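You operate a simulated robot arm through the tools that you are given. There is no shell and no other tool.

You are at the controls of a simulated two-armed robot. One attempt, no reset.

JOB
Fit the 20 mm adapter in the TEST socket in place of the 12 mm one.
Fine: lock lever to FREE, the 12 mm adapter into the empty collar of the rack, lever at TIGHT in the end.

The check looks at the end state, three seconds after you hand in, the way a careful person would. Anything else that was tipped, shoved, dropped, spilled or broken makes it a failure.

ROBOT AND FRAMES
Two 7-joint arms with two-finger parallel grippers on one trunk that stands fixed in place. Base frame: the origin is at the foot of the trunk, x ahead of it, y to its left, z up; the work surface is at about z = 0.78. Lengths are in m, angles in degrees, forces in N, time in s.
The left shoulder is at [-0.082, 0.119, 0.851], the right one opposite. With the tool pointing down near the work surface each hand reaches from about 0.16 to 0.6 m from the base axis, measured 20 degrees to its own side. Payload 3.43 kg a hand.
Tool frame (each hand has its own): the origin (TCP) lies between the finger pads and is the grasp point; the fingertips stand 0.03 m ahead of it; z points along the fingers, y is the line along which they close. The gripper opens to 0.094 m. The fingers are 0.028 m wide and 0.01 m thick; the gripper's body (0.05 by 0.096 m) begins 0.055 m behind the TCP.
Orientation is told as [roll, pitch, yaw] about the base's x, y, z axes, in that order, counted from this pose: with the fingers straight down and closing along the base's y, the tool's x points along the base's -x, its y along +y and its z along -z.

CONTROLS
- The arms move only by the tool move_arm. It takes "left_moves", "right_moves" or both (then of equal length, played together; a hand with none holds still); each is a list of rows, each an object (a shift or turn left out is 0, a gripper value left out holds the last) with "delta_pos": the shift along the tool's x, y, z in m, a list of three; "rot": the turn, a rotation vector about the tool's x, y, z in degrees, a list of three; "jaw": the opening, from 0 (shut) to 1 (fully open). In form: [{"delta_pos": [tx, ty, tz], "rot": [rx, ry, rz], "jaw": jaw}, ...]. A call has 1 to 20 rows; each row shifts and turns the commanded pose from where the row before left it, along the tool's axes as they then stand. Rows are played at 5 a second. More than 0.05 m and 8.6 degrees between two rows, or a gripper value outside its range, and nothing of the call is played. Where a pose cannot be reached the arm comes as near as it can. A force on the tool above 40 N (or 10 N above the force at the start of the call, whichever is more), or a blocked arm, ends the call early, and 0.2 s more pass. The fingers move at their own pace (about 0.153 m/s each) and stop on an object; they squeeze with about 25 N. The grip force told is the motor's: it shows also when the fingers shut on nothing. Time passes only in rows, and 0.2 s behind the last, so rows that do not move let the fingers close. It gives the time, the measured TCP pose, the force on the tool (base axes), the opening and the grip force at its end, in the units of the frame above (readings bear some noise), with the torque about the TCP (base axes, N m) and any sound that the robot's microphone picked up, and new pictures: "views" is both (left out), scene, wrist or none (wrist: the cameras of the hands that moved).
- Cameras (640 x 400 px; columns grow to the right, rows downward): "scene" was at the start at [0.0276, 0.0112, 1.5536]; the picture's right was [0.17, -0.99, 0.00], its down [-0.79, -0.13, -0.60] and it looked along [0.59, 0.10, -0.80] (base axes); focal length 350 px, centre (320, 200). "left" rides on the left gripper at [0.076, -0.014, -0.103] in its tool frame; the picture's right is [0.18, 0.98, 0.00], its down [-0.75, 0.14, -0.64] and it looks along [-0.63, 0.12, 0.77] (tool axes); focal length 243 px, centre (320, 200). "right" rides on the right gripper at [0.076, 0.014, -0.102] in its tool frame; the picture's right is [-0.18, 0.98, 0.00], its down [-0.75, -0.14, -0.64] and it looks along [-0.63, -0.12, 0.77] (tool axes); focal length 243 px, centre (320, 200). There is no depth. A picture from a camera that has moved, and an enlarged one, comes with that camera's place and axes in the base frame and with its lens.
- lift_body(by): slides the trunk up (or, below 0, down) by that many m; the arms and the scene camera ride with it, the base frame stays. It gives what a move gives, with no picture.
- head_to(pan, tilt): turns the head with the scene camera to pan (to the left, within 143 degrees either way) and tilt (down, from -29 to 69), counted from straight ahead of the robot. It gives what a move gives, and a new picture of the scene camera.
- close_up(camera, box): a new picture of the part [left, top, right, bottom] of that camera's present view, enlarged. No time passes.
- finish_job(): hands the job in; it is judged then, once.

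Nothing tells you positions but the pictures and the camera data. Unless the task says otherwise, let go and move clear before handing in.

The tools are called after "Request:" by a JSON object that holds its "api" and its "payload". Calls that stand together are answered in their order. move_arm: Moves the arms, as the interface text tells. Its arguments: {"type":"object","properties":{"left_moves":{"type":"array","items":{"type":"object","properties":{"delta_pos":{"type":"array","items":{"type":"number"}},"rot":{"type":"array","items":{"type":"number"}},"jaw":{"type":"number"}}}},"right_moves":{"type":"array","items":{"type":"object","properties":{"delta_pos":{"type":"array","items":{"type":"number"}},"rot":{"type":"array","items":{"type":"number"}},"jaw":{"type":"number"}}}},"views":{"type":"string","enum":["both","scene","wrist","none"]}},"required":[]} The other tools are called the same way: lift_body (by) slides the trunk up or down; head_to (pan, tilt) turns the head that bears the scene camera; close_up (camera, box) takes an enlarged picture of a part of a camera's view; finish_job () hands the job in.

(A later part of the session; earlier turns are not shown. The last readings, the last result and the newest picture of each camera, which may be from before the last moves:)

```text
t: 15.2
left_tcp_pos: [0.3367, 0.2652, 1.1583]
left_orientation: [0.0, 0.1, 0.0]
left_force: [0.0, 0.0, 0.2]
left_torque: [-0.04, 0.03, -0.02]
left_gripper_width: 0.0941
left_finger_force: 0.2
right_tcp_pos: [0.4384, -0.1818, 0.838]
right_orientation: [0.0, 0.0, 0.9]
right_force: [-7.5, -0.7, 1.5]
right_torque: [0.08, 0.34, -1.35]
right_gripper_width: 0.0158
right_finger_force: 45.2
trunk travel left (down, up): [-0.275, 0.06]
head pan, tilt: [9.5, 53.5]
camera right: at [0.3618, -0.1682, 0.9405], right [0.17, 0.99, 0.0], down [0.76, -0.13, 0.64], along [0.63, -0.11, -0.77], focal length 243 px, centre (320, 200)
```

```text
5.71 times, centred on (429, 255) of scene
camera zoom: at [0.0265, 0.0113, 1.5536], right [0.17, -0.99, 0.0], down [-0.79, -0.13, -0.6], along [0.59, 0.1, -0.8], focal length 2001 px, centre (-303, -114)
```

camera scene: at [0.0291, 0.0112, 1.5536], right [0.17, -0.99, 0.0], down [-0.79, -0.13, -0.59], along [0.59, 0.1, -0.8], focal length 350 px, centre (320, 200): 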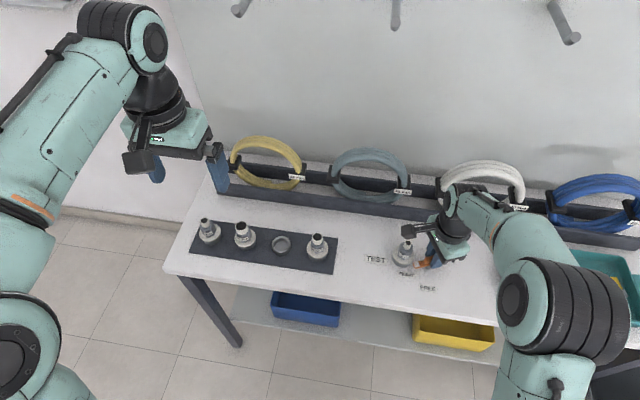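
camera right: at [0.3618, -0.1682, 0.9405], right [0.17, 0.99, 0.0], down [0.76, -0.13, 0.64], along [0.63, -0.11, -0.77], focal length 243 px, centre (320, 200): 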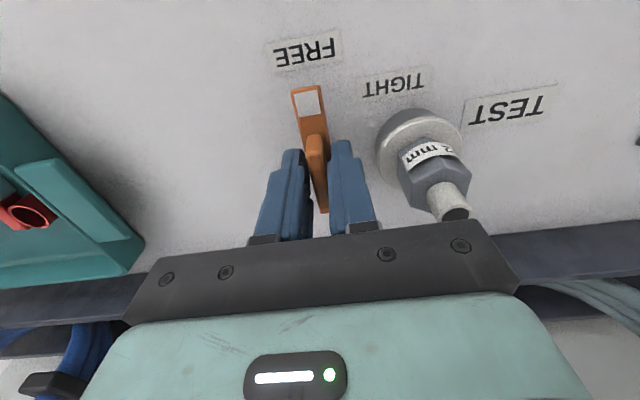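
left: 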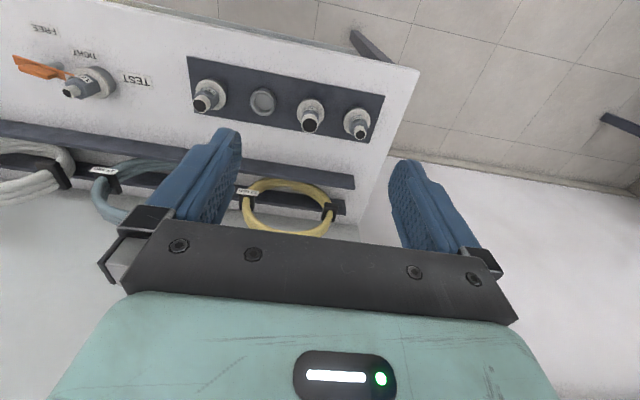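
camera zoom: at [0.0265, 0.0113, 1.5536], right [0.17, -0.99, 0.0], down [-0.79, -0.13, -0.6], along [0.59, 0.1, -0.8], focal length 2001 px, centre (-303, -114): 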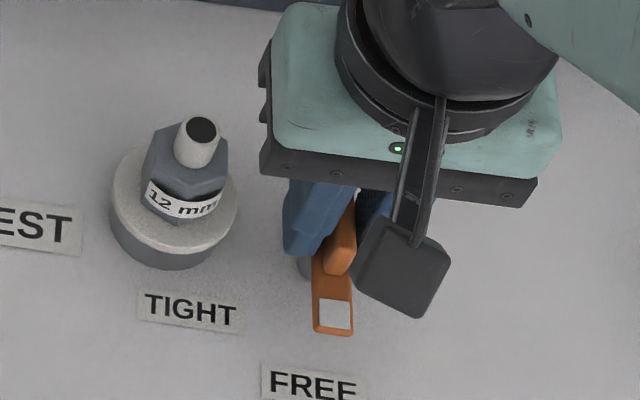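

The lever has reached its end stop: it points straight at FREE and the stop gives a -1.35 N·m reaction. I'll release it and rise straight up, moving the left hand further left at the same time to make room at the rack.

Request:
{"api": "move_arm", "payload": {"right_moves": [{"jaw": 0.35}, {}, {"delta_pos": [0, 0, -0.03]}, {"delta_pos": [0, 0, -0.04]}, {"delta_pos": [0, 0, -0.04]}, {"delta_pos": [0, 0, -0.03]}], "left_moves": [{}, {}, {"delta_pos": [0.01, 0.03, -0.01]}, {"delta_pos": [0.01, 0.03, -0.01]}, {"delta_pos": [0.01, 0.03, -0.01]}, {"delta_pos": [0.01, 0.03, -0.01]}]}}

Request:
{"api": "close_up", "payload": {"camera": "scene", "box": [384, 220, 474, 290]}}

Request:
{"api": "close_up", "payload": {"camera": "right", "box": [260, 60, 460, 200]}}

```text
t: 16.6
left_tcp_pos: [0.2955, 0.3839, 1.1974]
left_orientation: [-0.2, -0.1, 0.0]
left_force: [1.3, 0.1, 0.9]
left_torque: [-0.01, -0.02, 0.01]
left_gripper_width: 0.0937
left_finger_force: 0.1
right_tcp_pos: [0.437, -0.1817, 0.9797]
right_orientation: [0.0, 0.0, 1.0]
right_force: [0.6, 0.8, 0.0]
right_torque: [0.0, -0.02, 0.02]
right_gripper_width: 0.033
right_finger_force: 0.1
trunk travel left (down, up): [-0.275, 0.06]
head pan, tilt: [9.5, 53.5]
camera scene: at [0.0274, 0.0117, 1.5536], right [0.17, -0.99, 0.0], down [-0.79, -0.13, -0.6], along [0.59, 0.1, -0.8], focal length 350 px, centre (320, 200)
camera right: at [0.3606, -0.1683, 1.0824], right [0.17, 0.99, 0.0], down [0.76, -0.13, 0.64], along [0.63, -0.11, -0.77], focal length 243 px, centre (320, 200)
camera left: at [0.2193, 0.3697, 1.3001], right [-0.18, 0.98, 0.0], down [0.75, 0.14, 0.64], along [0.63, 0.12, -0.77], focal length 243 px, centre (320, 200)
```

scene: 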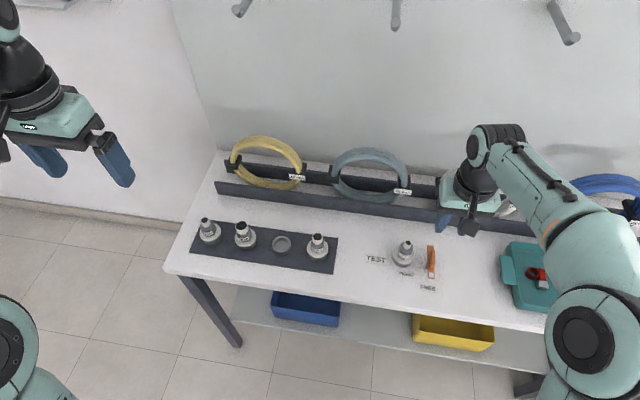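
right: 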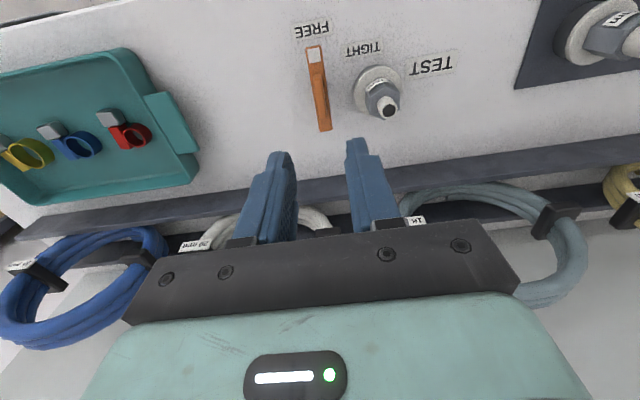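
left: 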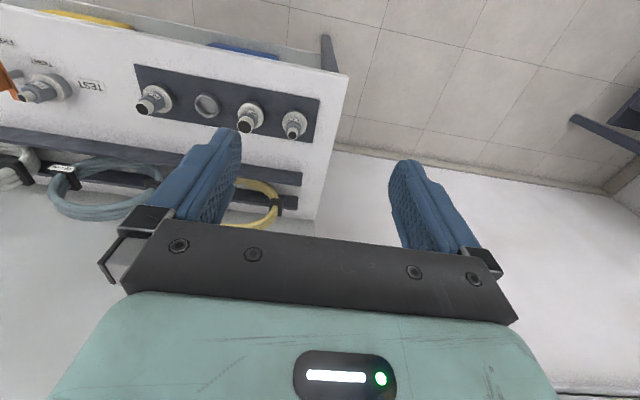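

```text
5.71 times, centred on (429, 255) of scene
camera zoom: at [0.0274, 0.0117, 1.5536], right [0.17, -0.99, 0.0], down [-0.79, -0.13, -0.6], along [0.59, 0.1, -0.8], focal length 2001 px, centre (-303, -114)
```

zoom: 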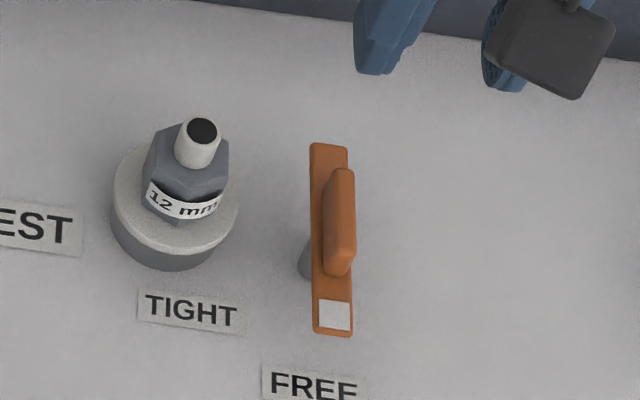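

```text
2.86 times, centred on (360, 130) of right
camera zoom: at [0.3606, -0.1683, 1.0824], right [0.17, 0.99, 0.0], down [0.76, -0.13, 0.64], along [0.63, -0.11, -0.77], focal length 693 px, centre (206, 400)
```

zoom: 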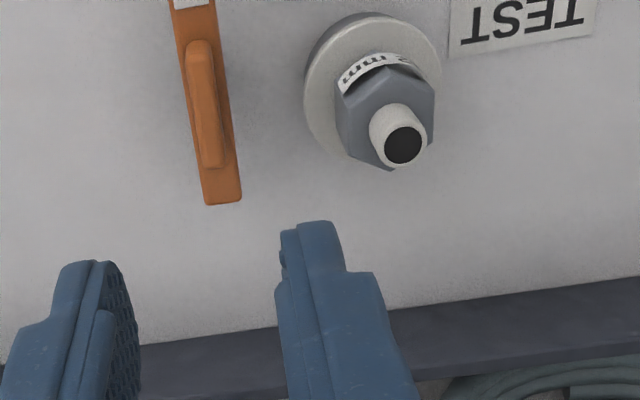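

The lever rests at FREE and everything else is undisturbed. Next I move the right hand above the 12 mm adapter in TEST and check the hex orientation from there.

Request:
{"api": "move_arm", "payload": {"right_moves": [{"delta_pos": [-0.006, 0.03, 0], "rot": [0, 0, 1.0], "jaw": 0.5}, {"delta_pos": [-0.007, 0.031, 0.02], "jaw": 0.6}, {}, {}]}}

Request:
{"api": "close_up", "payload": {"camera": "right", "box": [240, 40, 400, 140]}}

Request:
{"api": "close_up", "payload": {"camera": "scene", "box": [384, 220, 464, 280]}}

```text
t: 17.6
left_tcp_pos: [0.2964, 0.3843, 1.1979]
left_orientation: [0.0, -0.1, -0.1]
left_force: [-0.1, 0.1, 0.6]
left_torque: [-0.02, 0.03, -0.03]
left_gripper_width: 0.0938
left_finger_force: 0.1
right_tcp_pos: [0.449, -0.1214, 0.9604]
right_orientation: [-0.1, 0.1, 0.0]
right_force: [0.6, -0.1, 0.4]
right_torque: [0.01, 0.04, -0.01]
right_gripper_width: 0.0562
right_finger_force: 0.1
trunk travel left (down, up): [-0.275, 0.06]
head pan, tilt: [9.5, 53.5]
camera scene: at [0.0279, 0.0113, 1.5536], right [0.17, -0.99, 0.0], down [-0.79, -0.13, -0.6], along [0.59, 0.1, -0.8], focal length 350 px, centre (320, 200)
camera right: at [0.3734, -0.1068, 1.0639], right [0.18, 0.98, 0.0], down [0.75, -0.14, 0.64], along [0.63, -0.12, -0.77], focal length 243 px, centre (320, 200)
```

scene: 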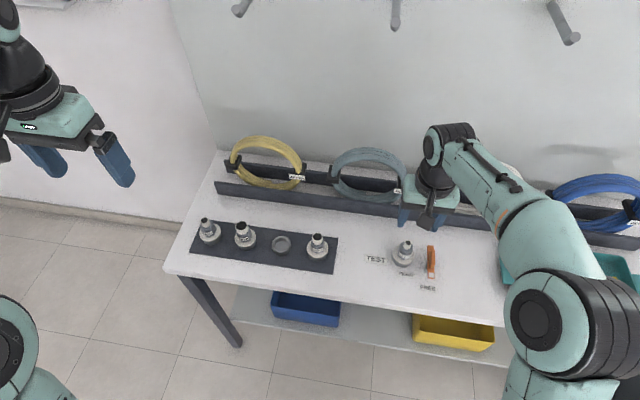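
right: 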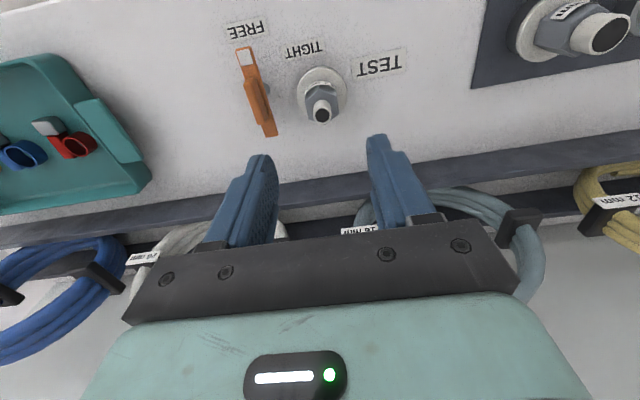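

```text
4.00 times, centred on (320, 90) of right
camera zoom: at [0.3734, -0.1068, 1.0639], right [0.18, 0.98, 0.0], down [0.75, -0.14, 0.64], along [0.63, -0.12, -0.77], focal length 970 px, centre (320, 640)
```

zoom: 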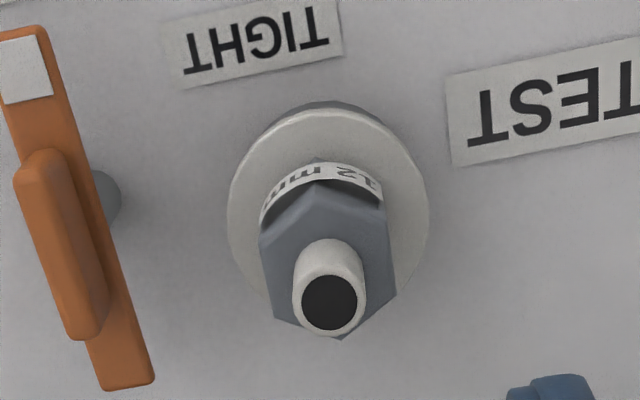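

```text
6.67 times, centred on (424, 250) of scene
camera zoom: at [0.0279, 0.0113, 1.5536], right [0.17, -0.99, 0.0], down [-0.79, -0.13, -0.6], along [0.59, 0.1, -0.8], focal length 2335 px, centre (-373, -133)
```

zoom: 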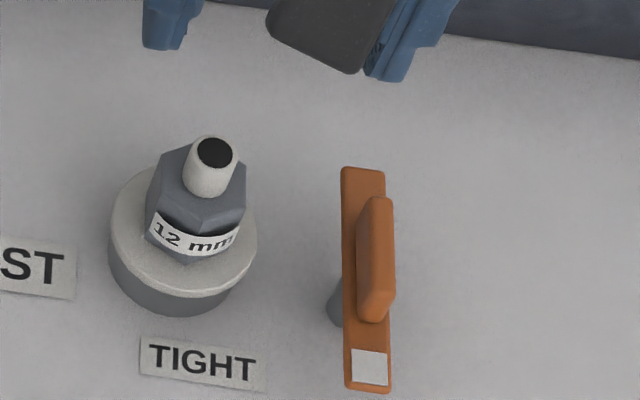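

From above, the adapter's axis is at about (0.451, -0.119), with the hex flats facing ±y and turned by roughly -3°. I'll line up, lower to just above the expected flange height and check.

Request:
{"api": "move_arm", "payload": {"right_moves": [{"delta_pos": [-0.002, 0.0022, 0.03], "rot": [0, 0, 2.5], "jaw": 0.5}, {"delta_pos": [0, 0, 0.04], "jaw": 0.5}, {"delta_pos": [0, 0, 0.03]}, {"delta_pos": [0, 0, 0.018]}, {}]}}

Request:
{"api": "close_up", "payload": {"camera": "right", "box": [240, 60, 400, 200]}}

Request:
{"api": "close_up", "payload": {"camera": "scene", "box": [374, 220, 454, 280]}}

```text
t: 18.8
left_tcp_pos: [0.2975, 0.384, 1.1971]
left_orientation: [-0.1, 0.0, -0.1]
left_force: [-0.2, -0.5, -0.1]
left_torque: [0.02, -0.01, -0.02]
left_gripper_width: 0.094
left_finger_force: 0.1
right_tcp_pos: [0.4539, -0.117, 0.8383]
right_orientation: [0.0, 0.0, -2.5]
right_force: [0.5, -0.5, 1.0]
right_torque: [-0.02, 0.01, -0.02]
right_gripper_width: 0.047
right_finger_force: 0.1
trunk travel left (down, up): [-0.275, 0.06]
head pan, tilt: [9.5, 53.5]
camera scene: at [0.0275, 0.0112, 1.5536], right [0.17, -0.99, 0.0], down [-0.79, -0.13, -0.6], along [0.59, 0.1, -0.8], focal length 350 px, centre (320, 200)
camera right: at [0.3773, -0.1003, 0.9406], right [0.23, 0.97, 0.0], down [0.75, -0.17, 0.64], along [0.63, -0.15, -0.77], focal length 243 px, centre (320, 200)
```

scene: 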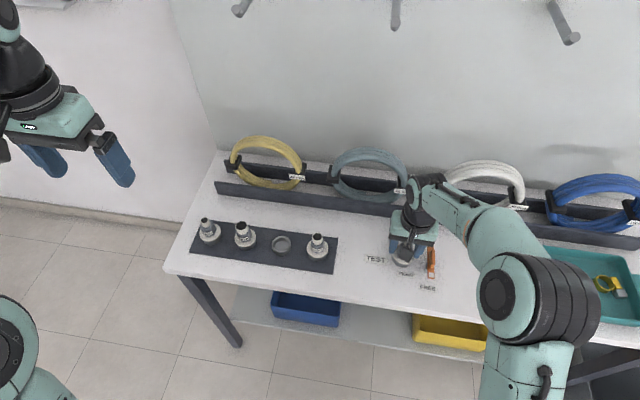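
right: 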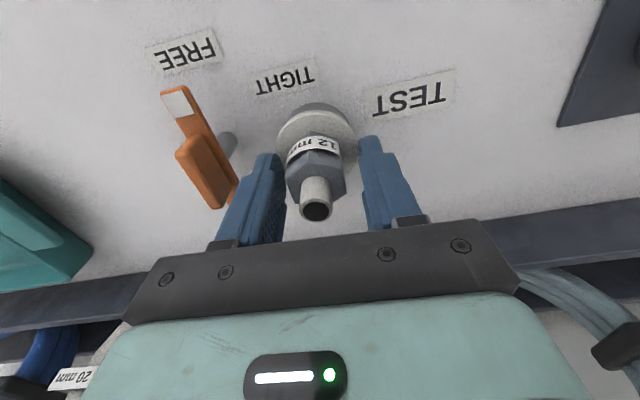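

```text
2.86 times, centred on (320, 130) of right
camera zoom: at [0.3773, -0.1003, 0.9406], right [0.23, 0.97, 0.0], down [0.75, -0.17, 0.64], along [0.63, -0.15, -0.77], focal length 693 px, centre (320, 400)
```

zoom: 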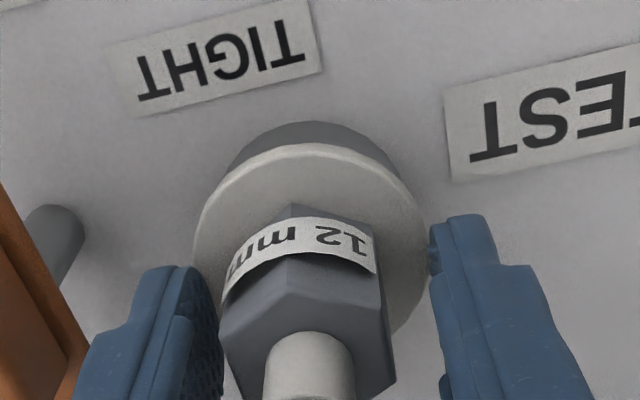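

```text
6.67 times, centred on (414, 250) of scene
camera zoom: at [0.0275, 0.0112, 1.5536], right [0.17, -0.99, 0.0], down [-0.79, -0.13, -0.6], along [0.59, 0.1, -0.8], focal length 2335 px, centre (-307, -133)
```

zoom: 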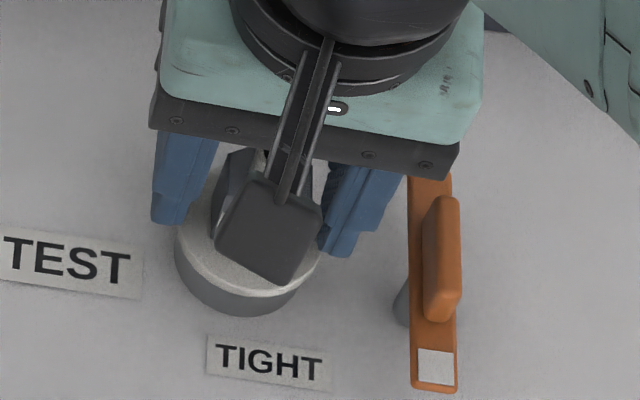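

The adapter sits about 3 mm toward -x and -y of the hand. I'll centre over it, ease down slightly, then close.

Request:
{"api": "move_arm", "payload": {"right_moves": [{"delta_pos": [0.0029, -0.0025, 0]}, {"delta_pos": [0, 0, 0.003]}, {}], "views": "wrist"}}

Request:
{"api": "close_up", "payload": {"camera": "right", "box": [240, 60, 400, 220]}}

Request:
{"api": "close_up", "payload": {"camera": "scene", "box": [374, 220, 454, 280]}}

```text
t: 19.6
left_tcp_pos: [0.2955, 0.3839, 1.1974]
left_orientation: [0.0, 0.0, 0.0]
left_force: [0.1, -0.3, 0.4]
left_torque: [-0.01, 0.02, 0.0]
left_gripper_width: 0.0942
left_finger_force: 0.1
right_tcp_pos: [0.4493, -0.1195, 0.8363]
right_orientation: [0.1, -0.1, -2.5]
right_force: [-2.0, -0.7, 6.5]
right_torque: [-0.06, 0.03, 0.05]
right_gripper_width: 0.047
right_finger_force: 0.1
trunk travel left (down, up): [-0.275, 0.06]
head pan, tilt: [9.5, 53.5]
camera right: at [0.3738, -0.1018, 0.9391], right [0.23, 0.97, 0.0], down [0.75, -0.17, 0.64], along [0.63, -0.15, -0.77], focal length 243 px, centre (320, 200)
```

right: 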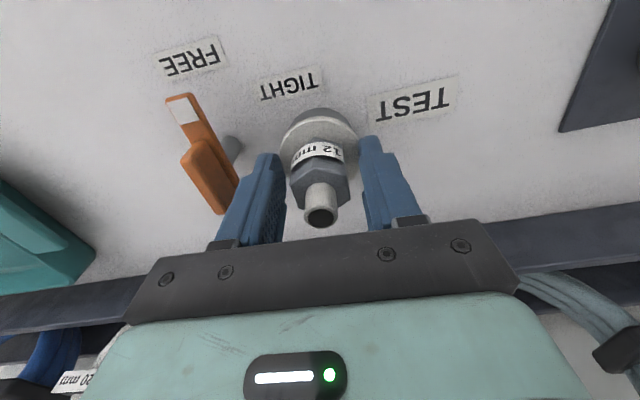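

```text
2.50 times, centred on (320, 140) of right
camera zoom: at [0.3738, -0.1018, 0.9391], right [0.23, 0.97, 0.0], down [0.75, -0.17, 0.64], along [0.63, -0.15, -0.77], focal length 606 px, centre (320, 350)
```

zoom: 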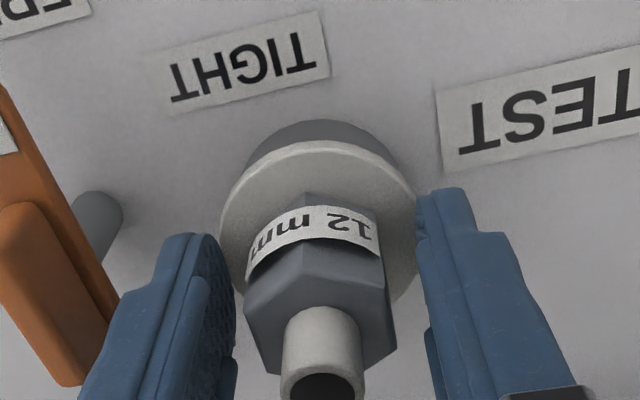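

```text
6.67 times, centred on (414, 250) of scene
camera zoom: at [0.0271, 0.0112, 1.5537], right [0.17, -0.99, 0.0], down [-0.79, -0.13, -0.6], along [0.59, 0.1, -0.8], focal length 2335 px, centre (-307, -133)
```

zoom: 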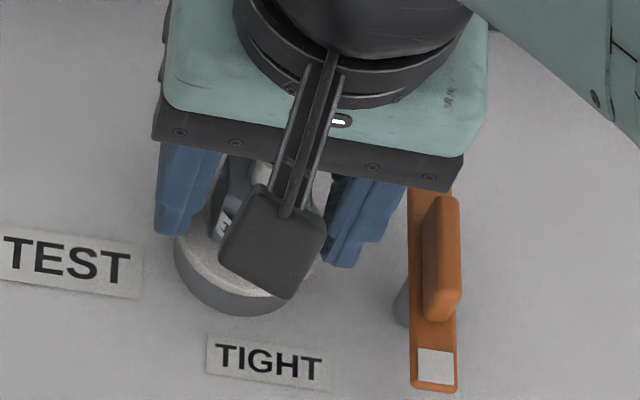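

The fingertips are just touching the flange (6.5 N), so its top is at about z≈0.806. I'll back off 2 mm and close on the hex.

Request:
{"api": "move_arm", "payload": {"right_moves": [{"delta_pos": [0, 0, -0.0025]}, {}, {"jaw": 0.3}, {"jaw": 0.0}, {}, {}], "views": "wrist"}}

```text
t: 21.0
left_tcp_pos: [0.2965, 0.3836, 1.1969]
left_orientation: [0.1, 0.0, 0.0]
left_force: [0.0, 1.1, 0.0]
left_torque: [0.0, 0.04, 0.02]
left_gripper_width: 0.0943
left_finger_force: 0.2
right_tcp_pos: [0.4497, -0.1205, 0.8376]
right_orientation: [0.0, 0.1, -2.5]
right_force: [0.5, -0.2, -0.9]
right_torque: [0.02, 0.03, -0.03]
right_gripper_width: 0.033
right_finger_force: 25.5
trunk travel left (down, up): [-0.275, 0.06]
head pan, tilt: [9.5, 53.5]
camera right: at [0.3745, -0.1024, 0.9415], right [0.23, 0.97, 0.0], down [0.75, -0.17, 0.64], along [0.63, -0.15, -0.77], focal length 243 px, centre (320, 200)
```

right: 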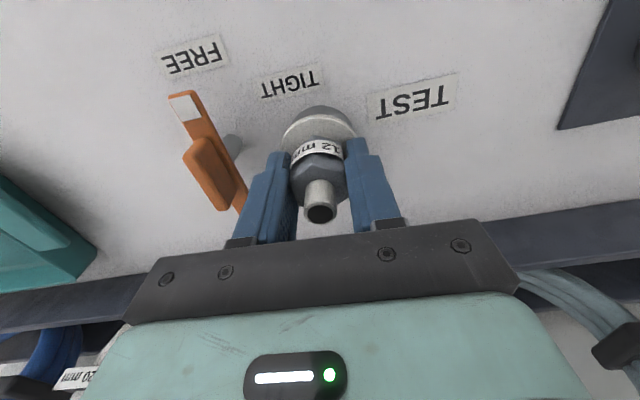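

The hex is gripped at 33 mm with no side load. Lifting slowly to see whether it comes out freely.

Request:
{"api": "move_arm", "payload": {"right_moves": [{"delta_pos": [0, 0, -0.005]}, {"delta_pos": [0, 0, -0.005]}, {"delta_pos": [0, 0, -0.005]}, {"delta_pos": [0, 0, -0.005]}], "views": "wrist"}}

Request:
{"api": "close_up", "payload": {"camera": "scene", "box": [374, 220, 454, 280]}}

```text
t: 22.0
left_tcp_pos: [0.2951, 0.3845, 1.1972]
left_orientation: [0.0, 0.0, 0.0]
left_force: [-0.6, -0.2, -0.5]
left_torque: [0.0, 0.01, -0.05]
left_gripper_width: 0.0938
left_finger_force: 0.0
right_tcp_pos: [0.4503, -0.1224, 0.8588]
right_orientation: [0.0, 0.0, -2.5]
right_force: [-0.2, -0.3, -1.6]
right_torque: [0.01, 0.04, 0.0]
right_gripper_width: 0.0332
right_finger_force: 25.2
trunk travel left (down, up): [-0.275, 0.06]
head pan, tilt: [9.5, 53.5]
camera right: at [0.3749, -0.1036, 0.9613], right [0.23, 0.97, 0.0], down [0.75, -0.17, 0.64], along [0.63, -0.15, -0.77], focal length 243 px, centre (320, 200)
```

right: 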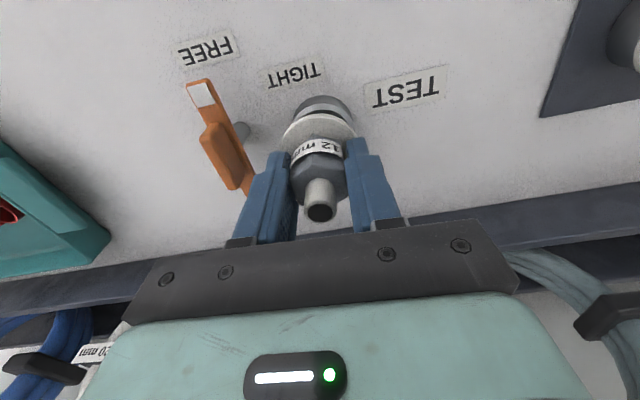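

```text
6.67 times, centred on (414, 250) of scene
camera zoom: at [0.0277, 0.0112, 1.5536], right [0.17, -0.99, 0.0], down [-0.79, -0.13, -0.6], along [0.59, 0.1, -0.8], focal length 2335 px, centre (-307, -133)
```

zoom: 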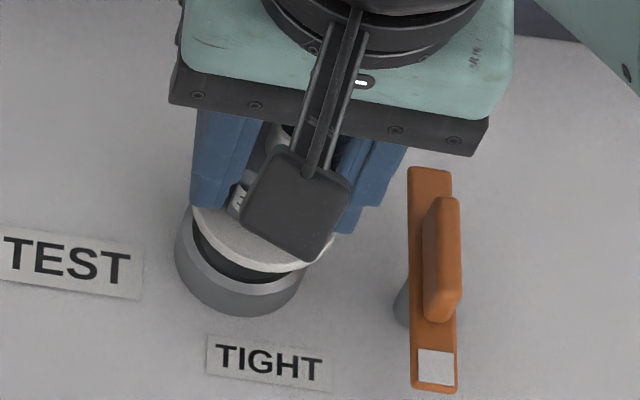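

It comes out freely, with only its weight of about 1.6 N showing. I'll raise it to carrying height and look into the empty socket.

Request:
{"api": "move_arm", "payload": {"right_moves": [{"delta_pos": [0, 0, -0.03]}, {"delta_pos": [0, 0, -0.04]}, {"delta_pos": [0, 0, -0.04]}, {}]}}

Request:
{"api": "close_up", "payload": {"camera": "scene", "box": [374, 210, 464, 280]}}

Request:
{"api": "close_up", "payload": {"camera": "scene", "box": [260, 220, 350, 280]}}

Request:
{"api": "close_up", "payload": {"camera": "right", "box": [240, 60, 400, 220]}}

```text
t: 23.0
left_tcp_pos: [0.2955, 0.3832, 1.1978]
left_orientation: [0.0, 0.0, 0.0]
left_force: [-0.7, -0.1, 0.1]
left_torque: [0.05, 0.01, 0.02]
left_gripper_width: 0.0941
left_finger_force: 0.1
right_tcp_pos: [0.4484, -0.1205, 0.9668]
right_orientation: [0.1, 0.0, -2.4]
right_force: [-0.1, 0.1, -1.4]
right_torque: [0.0, 0.0, 0.02]
right_gripper_width: 0.0332
right_finger_force: 24.6
trunk travel left (down, up): [-0.275, 0.06]
head pan, tilt: [9.5, 53.5]
camera scene: at [0.0279, 0.0111, 1.5536], right [0.17, -0.99, 0.0], down [-0.79, -0.13, -0.59], along [0.59, 0.1, -0.8], focal length 350 px, centre (320, 200)
camera right: at [0.374, -0.1019, 1.0701], right [0.23, 0.97, 0.0], down [0.75, -0.17, 0.64], along [0.62, -0.14, -0.77], focal length 243 px, centre (320, 200)
```

scene: 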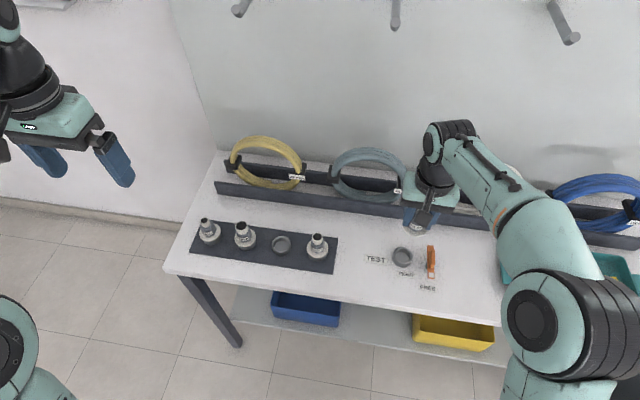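
right: 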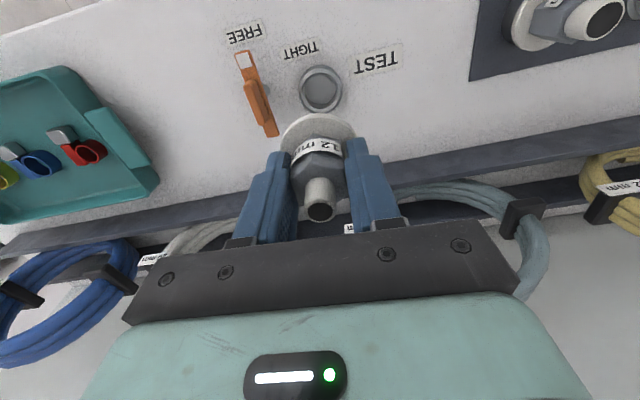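

```text
5.71 times, centred on (419, 245) of scene
camera zoom: at [0.0279, 0.0111, 1.5536], right [0.17, -0.99, 0.0], down [-0.79, -0.13, -0.59], along [0.59, 0.1, -0.8], focal length 2001 px, centre (-246, -57)
```

zoom: 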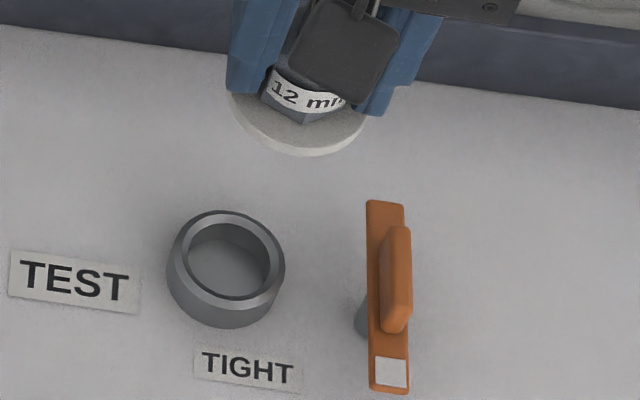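

```text
6.67 times, centred on (305, 250) of scene
camera zoom: at [0.0279, 0.0111, 1.5536], right [0.17, -0.99, 0.0], down [-0.79, -0.13, -0.59], along [0.59, 0.1, -0.8], focal length 2335 px, centre (420, -133)
```

zoom: 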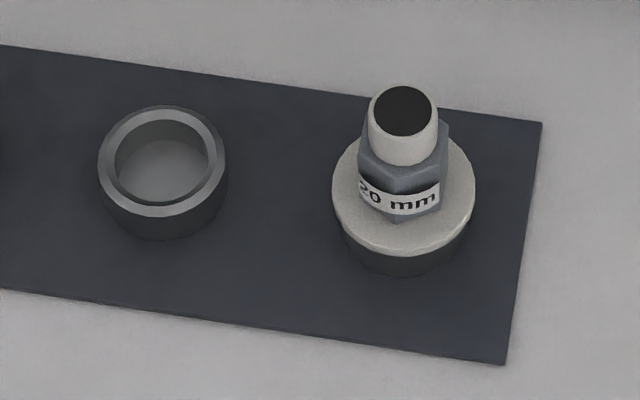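

```text
2.50 times, centred on (320, 140) of right
camera zoom: at [0.374, -0.1019, 1.0701], right [0.23, 0.97, 0.0], down [0.75, -0.17, 0.64], along [0.62, -0.14, -0.77], focal length 606 px, centre (320, 350)
```

zoom: 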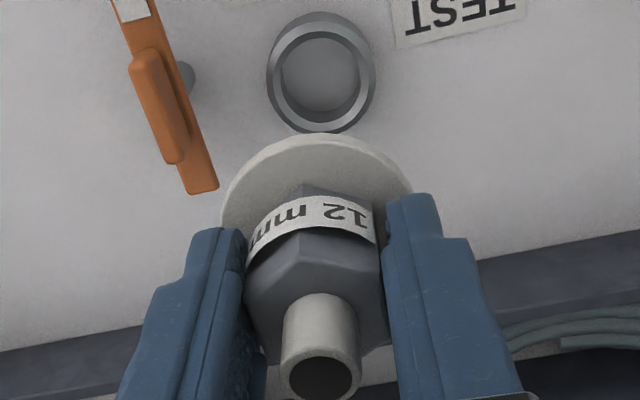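

The adapter is out and both collars are plain round rings with a chamfered mouth. I'll take views from the left camera to pin down the empty collar at the rack.

Request:
{"api": "close_up", "payload": {"camera": "left", "box": [130, 70, 250, 145]}}

Request:
{"api": "close_up", "payload": {"camera": "left", "box": [0, 50, 120, 125]}}

```text
5.33 times, centred on (190, 108) of left
camera zoom: at [0.2199, 0.369, 1.3001], right [-0.18, 0.98, 0.0], down [0.75, 0.14, 0.64], along [0.63, 0.12, -0.77], focal length 1294 px, centre (1013, 693)
```

zoom: 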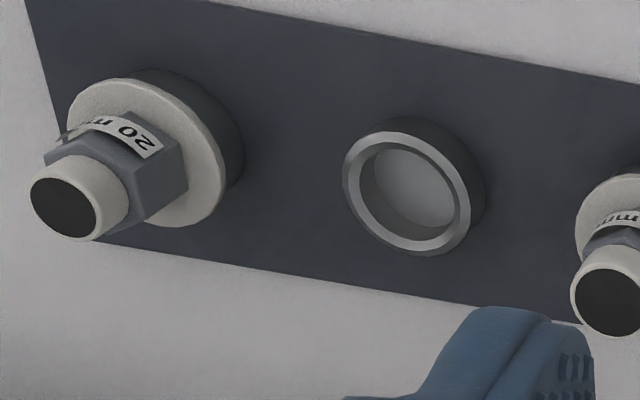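

```text
5.33 times, centred on (60, 88) of left
camera zoom: at [0.2199, 0.369, 1.3001], right [-0.18, 0.98, 0.0], down [0.75, 0.14, 0.64], along [0.63, 0.12, -0.77], focal length 1294 px, centre (1707, 800)
```

zoom: 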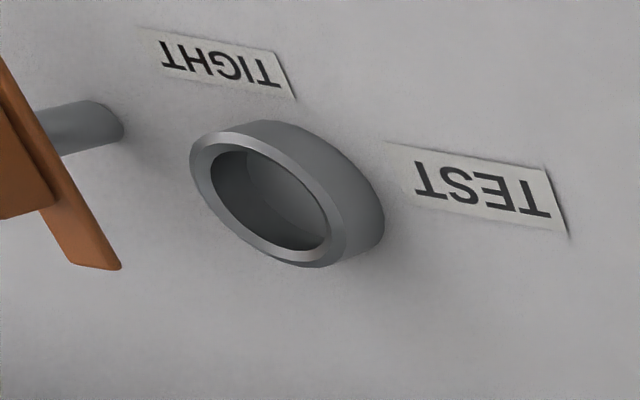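

The empty collar's rim centre works out at (0.429, 0.174, 0.802), the TEST socket's at (0.447, -0.120, 0.801), and the 20 mm adapter's axis at (0.4285, 0.084). I'll carry the 12 mm adapter across at height, well above the 20 mm one.

Request:
{"api": "move_arm", "payload": {"right_moves": [{"delta_pos": [0.0036, 0.0366, 0]}, {"delta_pos": [0.0036, 0.0366, 0]}, {"delta_pos": [0.0036, 0.0366, 0]}, {"delta_pos": [0.0036, 0.0366, 0]}, {"delta_pos": [0.0036, 0.0366, 0]}, {"delta_pos": [0.0036, 0.0366, 0]}, {"delta_pos": [0.0036, 0.0366, 0]}, {"delta_pos": [0.0036, 0.0366, 0]}, {}, {}]}}

Request:
{"api": "close_up", "payload": {"camera": "right", "box": [220, 20, 420, 220]}}

Request:
{"api": "close_up", "payload": {"camera": "left", "box": [130, 50, 290, 150]}}

```text
t: 25.2
left_tcp_pos: [0.2955, 0.3856, 1.1968]
left_orientation: [0.1, -0.1, 0.1]
left_force: [0.1, -0.6, -0.5]
left_torque: [-0.02, 0.0, -0.01]
left_gripper_width: 0.094
left_finger_force: 0.0
right_tcp_pos: [0.4316, 0.17, 0.9693]
right_orientation: [0.1, 0.1, -2.4]
right_force: [0.4, 0.6, -1.1]
right_torque: [-0.04, 0.0, 0.0]
right_gripper_width: 0.0331
right_finger_force: 24.6
trunk travel left (down, up): [-0.275, 0.06]
head pan, tilt: [9.5, 53.5]
camera scene: at [0.028, 0.0122, 1.5536], right [0.17, -0.99, 0.0], down [-0.79, -0.13, -0.59], along [0.59, 0.1, -0.8], focal length 350 px, centre (320, 200)
camera right: at [0.3561, 0.188, 1.072], right [0.23, 0.97, 0.0], down [0.75, -0.17, 0.64], along [0.62, -0.14, -0.77], focal length 243 px, centre (320, 200)
```

scene: 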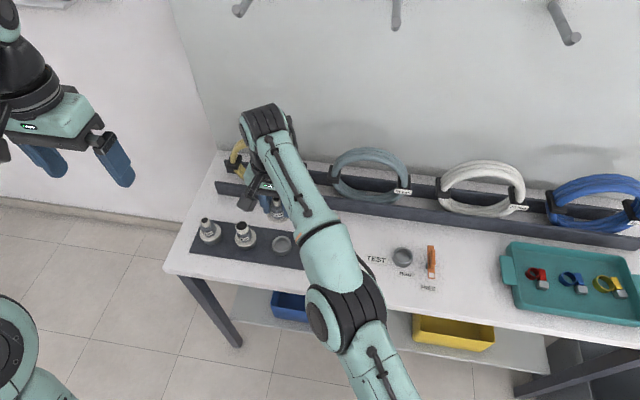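
right: 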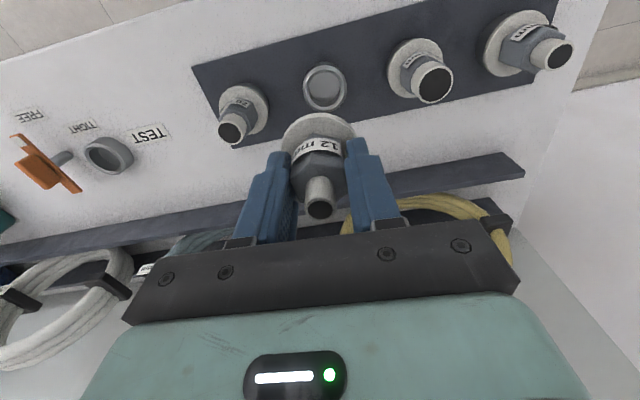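

```text
2.00 times, centred on (320, 120) of right
camera zoom: at [0.3561, 0.188, 1.072], right [0.23, 0.97, 0.0], down [0.75, -0.17, 0.64], along [0.62, -0.14, -0.77], focal length 485 px, centre (320, 360)
```

zoom: 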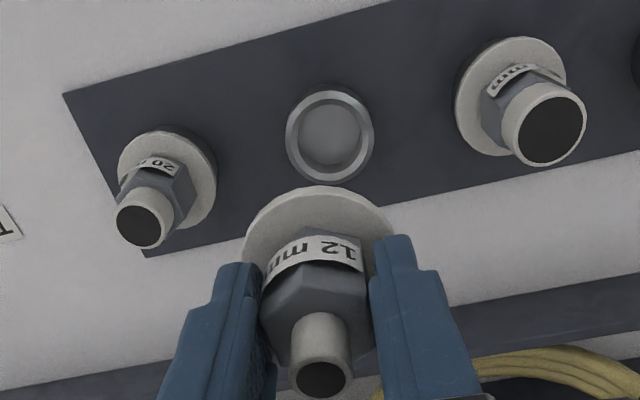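

```text
4.00 times, centred on (210, 100) of left
camera zoom: at [0.2199, 0.37, 1.2999], right [-0.18, 0.98, 0.0], down [0.75, 0.14, 0.64], along [0.63, 0.12, -0.77], focal length 970 px, centre (760, 600)
```

zoom: 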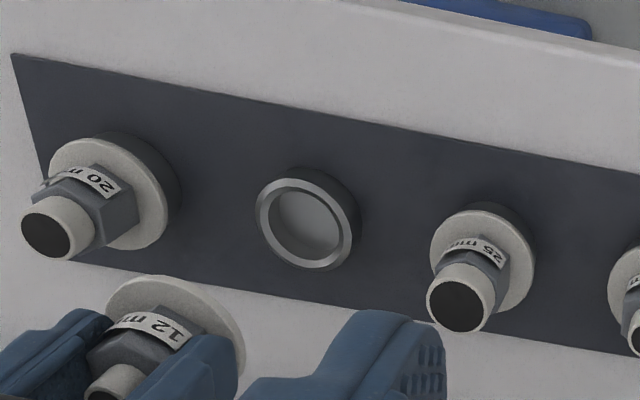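

The hand is about 3.7 mm short in y relative to the collar. I'll correct that, lower to just above the rim and check the alignment.

Request:
{"api": "move_arm", "payload": {"right_moves": [{"delta_pos": [0, 0.0037, 0.02]}, {"delta_pos": [0, 0, 0.04]}, {"delta_pos": [0, 0, 0.04]}, {}, {}]}}

Request:
{"api": "close_up", "payload": {"camera": "right", "box": [240, 60, 400, 220]}}

Request:
{"api": "close_up", "payload": {"camera": "left", "box": [150, 60, 270, 135]}}

Request:
{"api": "close_up", "payload": {"camera": "scene", "box": [250, 200, 350, 270]}}

```text
t: 26.4
left_tcp_pos: [0.2968, 0.3846, 1.1973]
left_orientation: [0.1, -0.1, -0.1]
left_force: [0.0, 0.3, 0.1]
left_torque: [-0.02, -0.03, -0.02]
left_gripper_width: 0.0939
left_finger_force: 0.0
right_tcp_pos: [0.4417, 0.1845, 0.8716]
right_orientation: [-0.1, 0.1, -2.5]
right_force: [0.1, -1.0, -0.6]
right_torque: [-0.01, -0.01, -0.02]
right_gripper_width: 0.0328
right_finger_force: 24.6
right hand out of reach, approached as far as the arm can: row 2, 3
trunk travel left (down, up): [-0.275, 0.06]
head pan, tilt: [9.5, 53.5]
camera scene: at [0.0278, 0.0114, 1.5536], right [0.17, -0.99, 0.0], down [-0.79, -0.13, -0.6], along [0.59, 0.1, -0.8], focal length 350 px, centre (320, 200)
camera right: at [0.3669, 0.2026, 0.9741], right [0.23, 0.97, 0.0], down [0.75, -0.17, 0.64], along [0.62, -0.15, -0.77], focal length 243 px, centre (320, 200)
```

scene: 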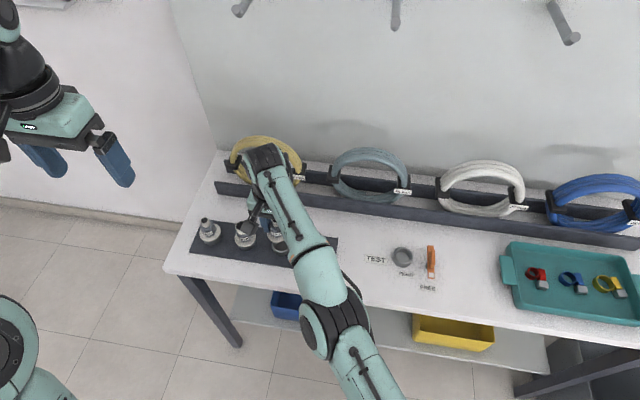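
right: 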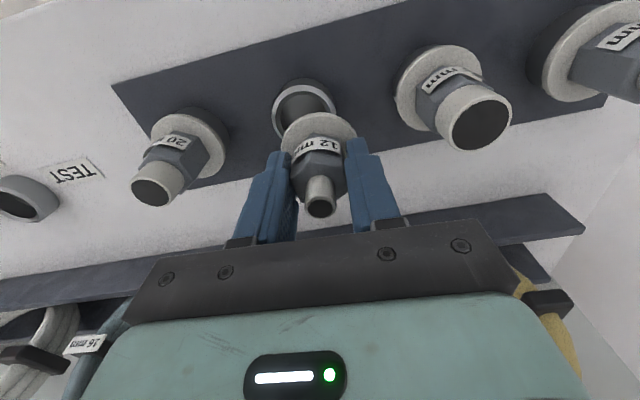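

```text
2.50 times, centred on (320, 140) of right
camera zoom: at [0.3669, 0.2026, 0.9741], right [0.23, 0.97, 0.0], down [0.75, -0.17, 0.64], along [0.62, -0.15, -0.77], focal length 606 px, centre (320, 350)
```

zoom: 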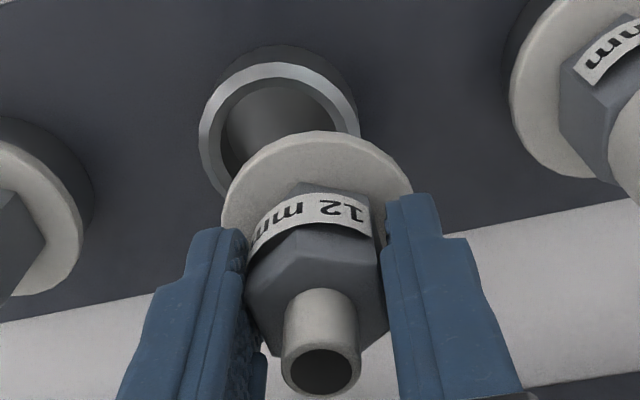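

```text
5.33 times, centred on (210, 98) of left
camera zoom: at [0.2198, 0.3693, 1.3001], right [-0.18, 0.98, 0.0], down [0.75, 0.14, 0.64], along [0.63, 0.12, -0.77], focal length 1294 px, centre (907, 747)
```

zoom: 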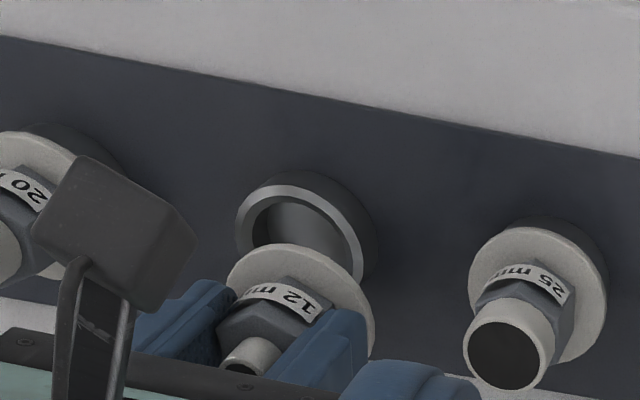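

```text
5.71 times, centred on (300, 235) of scene
camera zoom: at [0.0278, 0.0114, 1.5536], right [0.17, -0.99, 0.0], down [-0.79, -0.13, -0.6], along [0.59, 0.1, -0.8], focal length 2001 px, centre (434, 0)
```

zoom: 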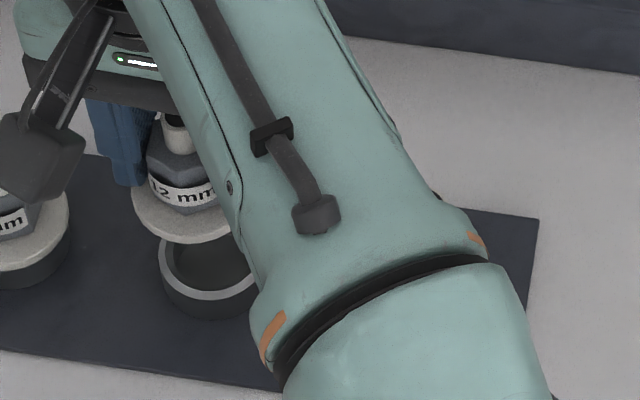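

The right arm reports it can't get low enough at this spot with this hand angle: it slid about 15 mm outward instead. The collar and hex are round and symmetric enough that another yaw may suit the arm better, so I'll rise and test that.

Request:
{"api": "move_arm", "payload": {"right_moves": [{"delta_pos": [0, 0, -0.04]}, {"delta_pos": [0, 0, -0.04]}, {"rot": [0, 0, -8]}, {"rot": [0, 0, -8]}, {"rot": [0, 0, -8]}, {}], "views": "scene"}}

```text
t: 27.8
left_tcp_pos: [0.2958, 0.3834, 1.198]
left_orientation: [0.0, 0.1, 0.0]
left_force: [0.2, 0.1, 0.3]
left_torque: [0.0, -0.02, 0.02]
left_gripper_width: 0.0939
left_finger_force: 0.0
right_tcp_pos: [0.4305, 0.1759, 0.9491]
right_orientation: [0.0, 0.0, 21.6]
right_force: [0.0, 0.5, -1.7]
right_torque: [-0.02, 0.0, 0.02]
right_gripper_width: 0.0327
right_finger_force: 25.2
right hand out of reach, approached as far as the arm can: row 1, 2
trunk travel left (down, up): [-0.275, 0.06]
head pan, tilt: [9.5, 53.5]
camera scene: at [0.0277, 0.0113, 1.5536], right [0.17, -0.99, 0.0], down [-0.79, -0.13, -0.6], along [0.59, 0.1, -0.8], focal length 350 px, centre (320, 200)
```

scene: 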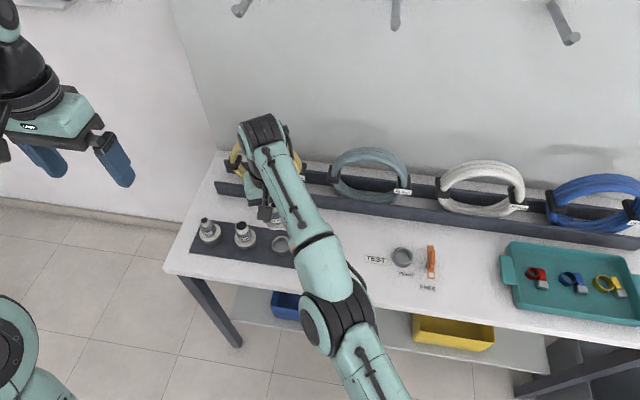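

With yaw near +22° the arm reaches this height without complaint. I'll try lowering in steps to see whether it can follow all the way.

Request:
{"api": "move_arm", "payload": {"right_moves": [{"delta_pos": [0, 0, 0.02]}, {"delta_pos": [0, 0, 0.02]}, {}, {}], "views": "none"}}

```text
t: 28.8
left_tcp_pos: [0.296, 0.384, 1.1972]
left_orientation: [0.0, 0.0, 0.0]
left_force: [0.4, -0.8, 0.3]
left_torque: [-0.01, 0.0, 0.0]
left_gripper_width: 0.0943
left_finger_force: 0.0
right_tcp_pos: [0.4374, 0.1813, 0.9081]
right_orientation: [0.0, 0.1, 21.4]
right_force: [0.8, -0.3, -0.9]
right_torque: [0.01, 0.0, -0.02]
right_gripper_width: 0.0322
right_finger_force: 24.9
right hand out of reach, approached as far as the arm can: row 1, 2
trunk travel left (down, up): [-0.275, 0.06]
head pan, tilt: [9.5, 53.5]
```

Turning the hand doesn't fix it; the arm only folds properly here when the hand is at least 0.1 m above the shoulder line. Lowering the trunk gives that same arm shape at rack height, so I'll raise the hand, restore the yaw, and then lower the trunk.

Request:
{"api": "move_arm", "payload": {"right_moves": [{"delta_pos": [0, 0, -0.03]}, {"delta_pos": [0, 0, -0.03]}, {"delta_pos": [0, 0, -0.02], "rot": [0, 0, 8]}, {"rot": [0, 0, 8]}, {"rot": [0, 0, 8]}, {"delta_pos": [0, 0, -0.01]}, {}, {}], "views": "both"}}

```text
t: 30.6
left_tcp_pos: [0.296, 0.3841, 1.1982]
left_orientation: [0.1, 0.0, -0.1]
left_force: [-0.1, 0.5, 0.1]
left_torque: [-0.01, -0.01, 0.0]
left_gripper_width: 0.094
left_finger_force: 0.0
right_tcp_pos: [0.4199, 0.1743, 0.9927]
right_orientation: [-0.1, 0.1, -2.5]
right_force: [0.0, -0.1, -0.7]
right_torque: [0.01, -0.01, -0.03]
right_gripper_width: 0.0315
right_finger_force: 24.8
right hand out of reach, approached as far as the arm can: row 2, 3, 6
trunk travel left (down, up): [-0.275, 0.06]
head pan, tilt: [9.5, 53.5]
camera scene: at [0.0276, 0.0113, 1.5536], right [0.17, -0.99, 0.0], down [-0.79, -0.13, -0.6], along [0.59, 0.1, -0.8], focal length 350 px, centre (320, 200)
camera right: at [0.3438, 0.1917, 1.0955], right [0.23, 0.97, 0.0], down [0.75, -0.17, 0.64], along [0.63, -0.15, -0.77], focal length 243 px, centre (320, 200)
```

scene: 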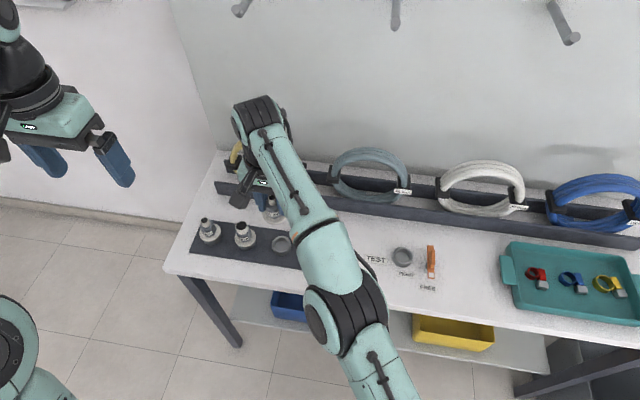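
right: 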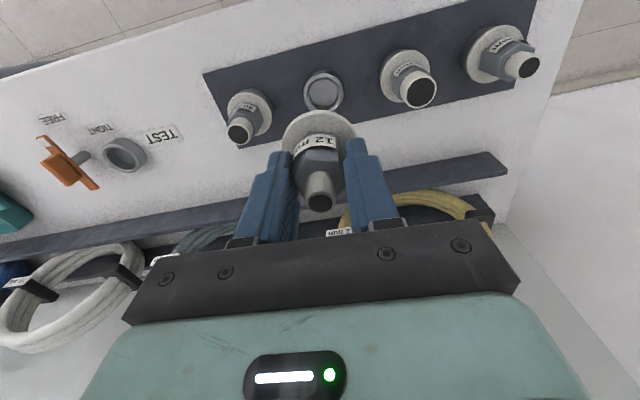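

The usable height band over this collar is narrow (about 0.94 to 0.97), so I'll hold the arm in the middle of it and use the trunk for the vertical motion. First I settle the hand at z≈0.962.

Request:
{"api": "move_arm", "payload": {"right_moves": [{"delta_pos": [0, 0, 0.02]}, {"delta_pos": [0, 0, 0.017]}, {}, {}], "views": "wrist"}}

Request:
{"api": "close_up", "payload": {"camera": "right", "box": [240, 60, 400, 220]}}

```text
t: 31.6
left_tcp_pos: [0.2965, 0.3827, 1.1972]
left_orientation: [0.0, -0.1, 0.0]
left_force: [-1.0, 0.7, -0.1]
left_torque: [-0.01, -0.02, 0.0]
left_gripper_width: 0.0941
left_finger_force: 0.0
right_tcp_pos: [0.4181, 0.1744, 0.9557]
right_orientation: [0.0, 0.0, -2.5]
right_force: [0.1, 0.0, -1.2]
right_torque: [0.0, 0.01, -0.01]
right_gripper_width: 0.0285
right_finger_force: 24.8
trunk travel left (down, up): [-0.275, 0.06]
head pan, tilt: [9.5, 53.5]
camera right: at [0.344, 0.1923, 1.0588], right [0.23, 0.97, 0.0], down [0.75, -0.17, 0.64], along [0.63, -0.15, -0.77], focal length 243 px, centre (320, 200)
```

right: 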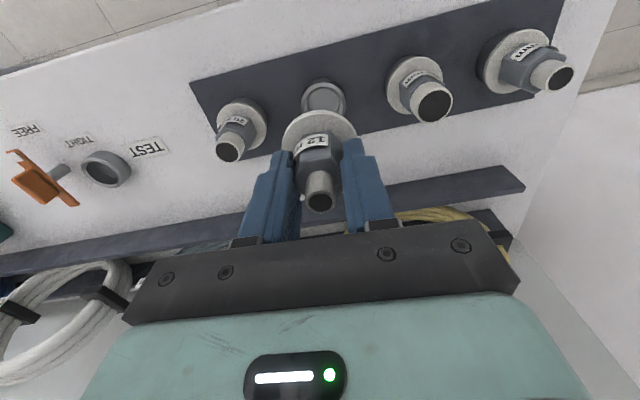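

```text
2.50 times, centred on (320, 140) of right
camera zoom: at [0.344, 0.1923, 1.0588], right [0.23, 0.97, 0.0], down [0.75, -0.17, 0.64], along [0.63, -0.15, -0.77], focal length 606 px, centre (320, 350)
```

zoom: 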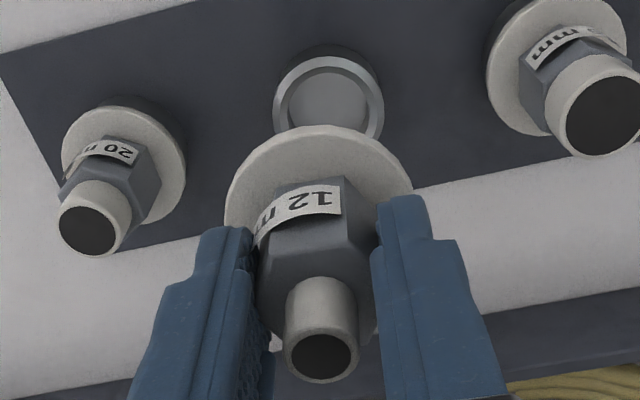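

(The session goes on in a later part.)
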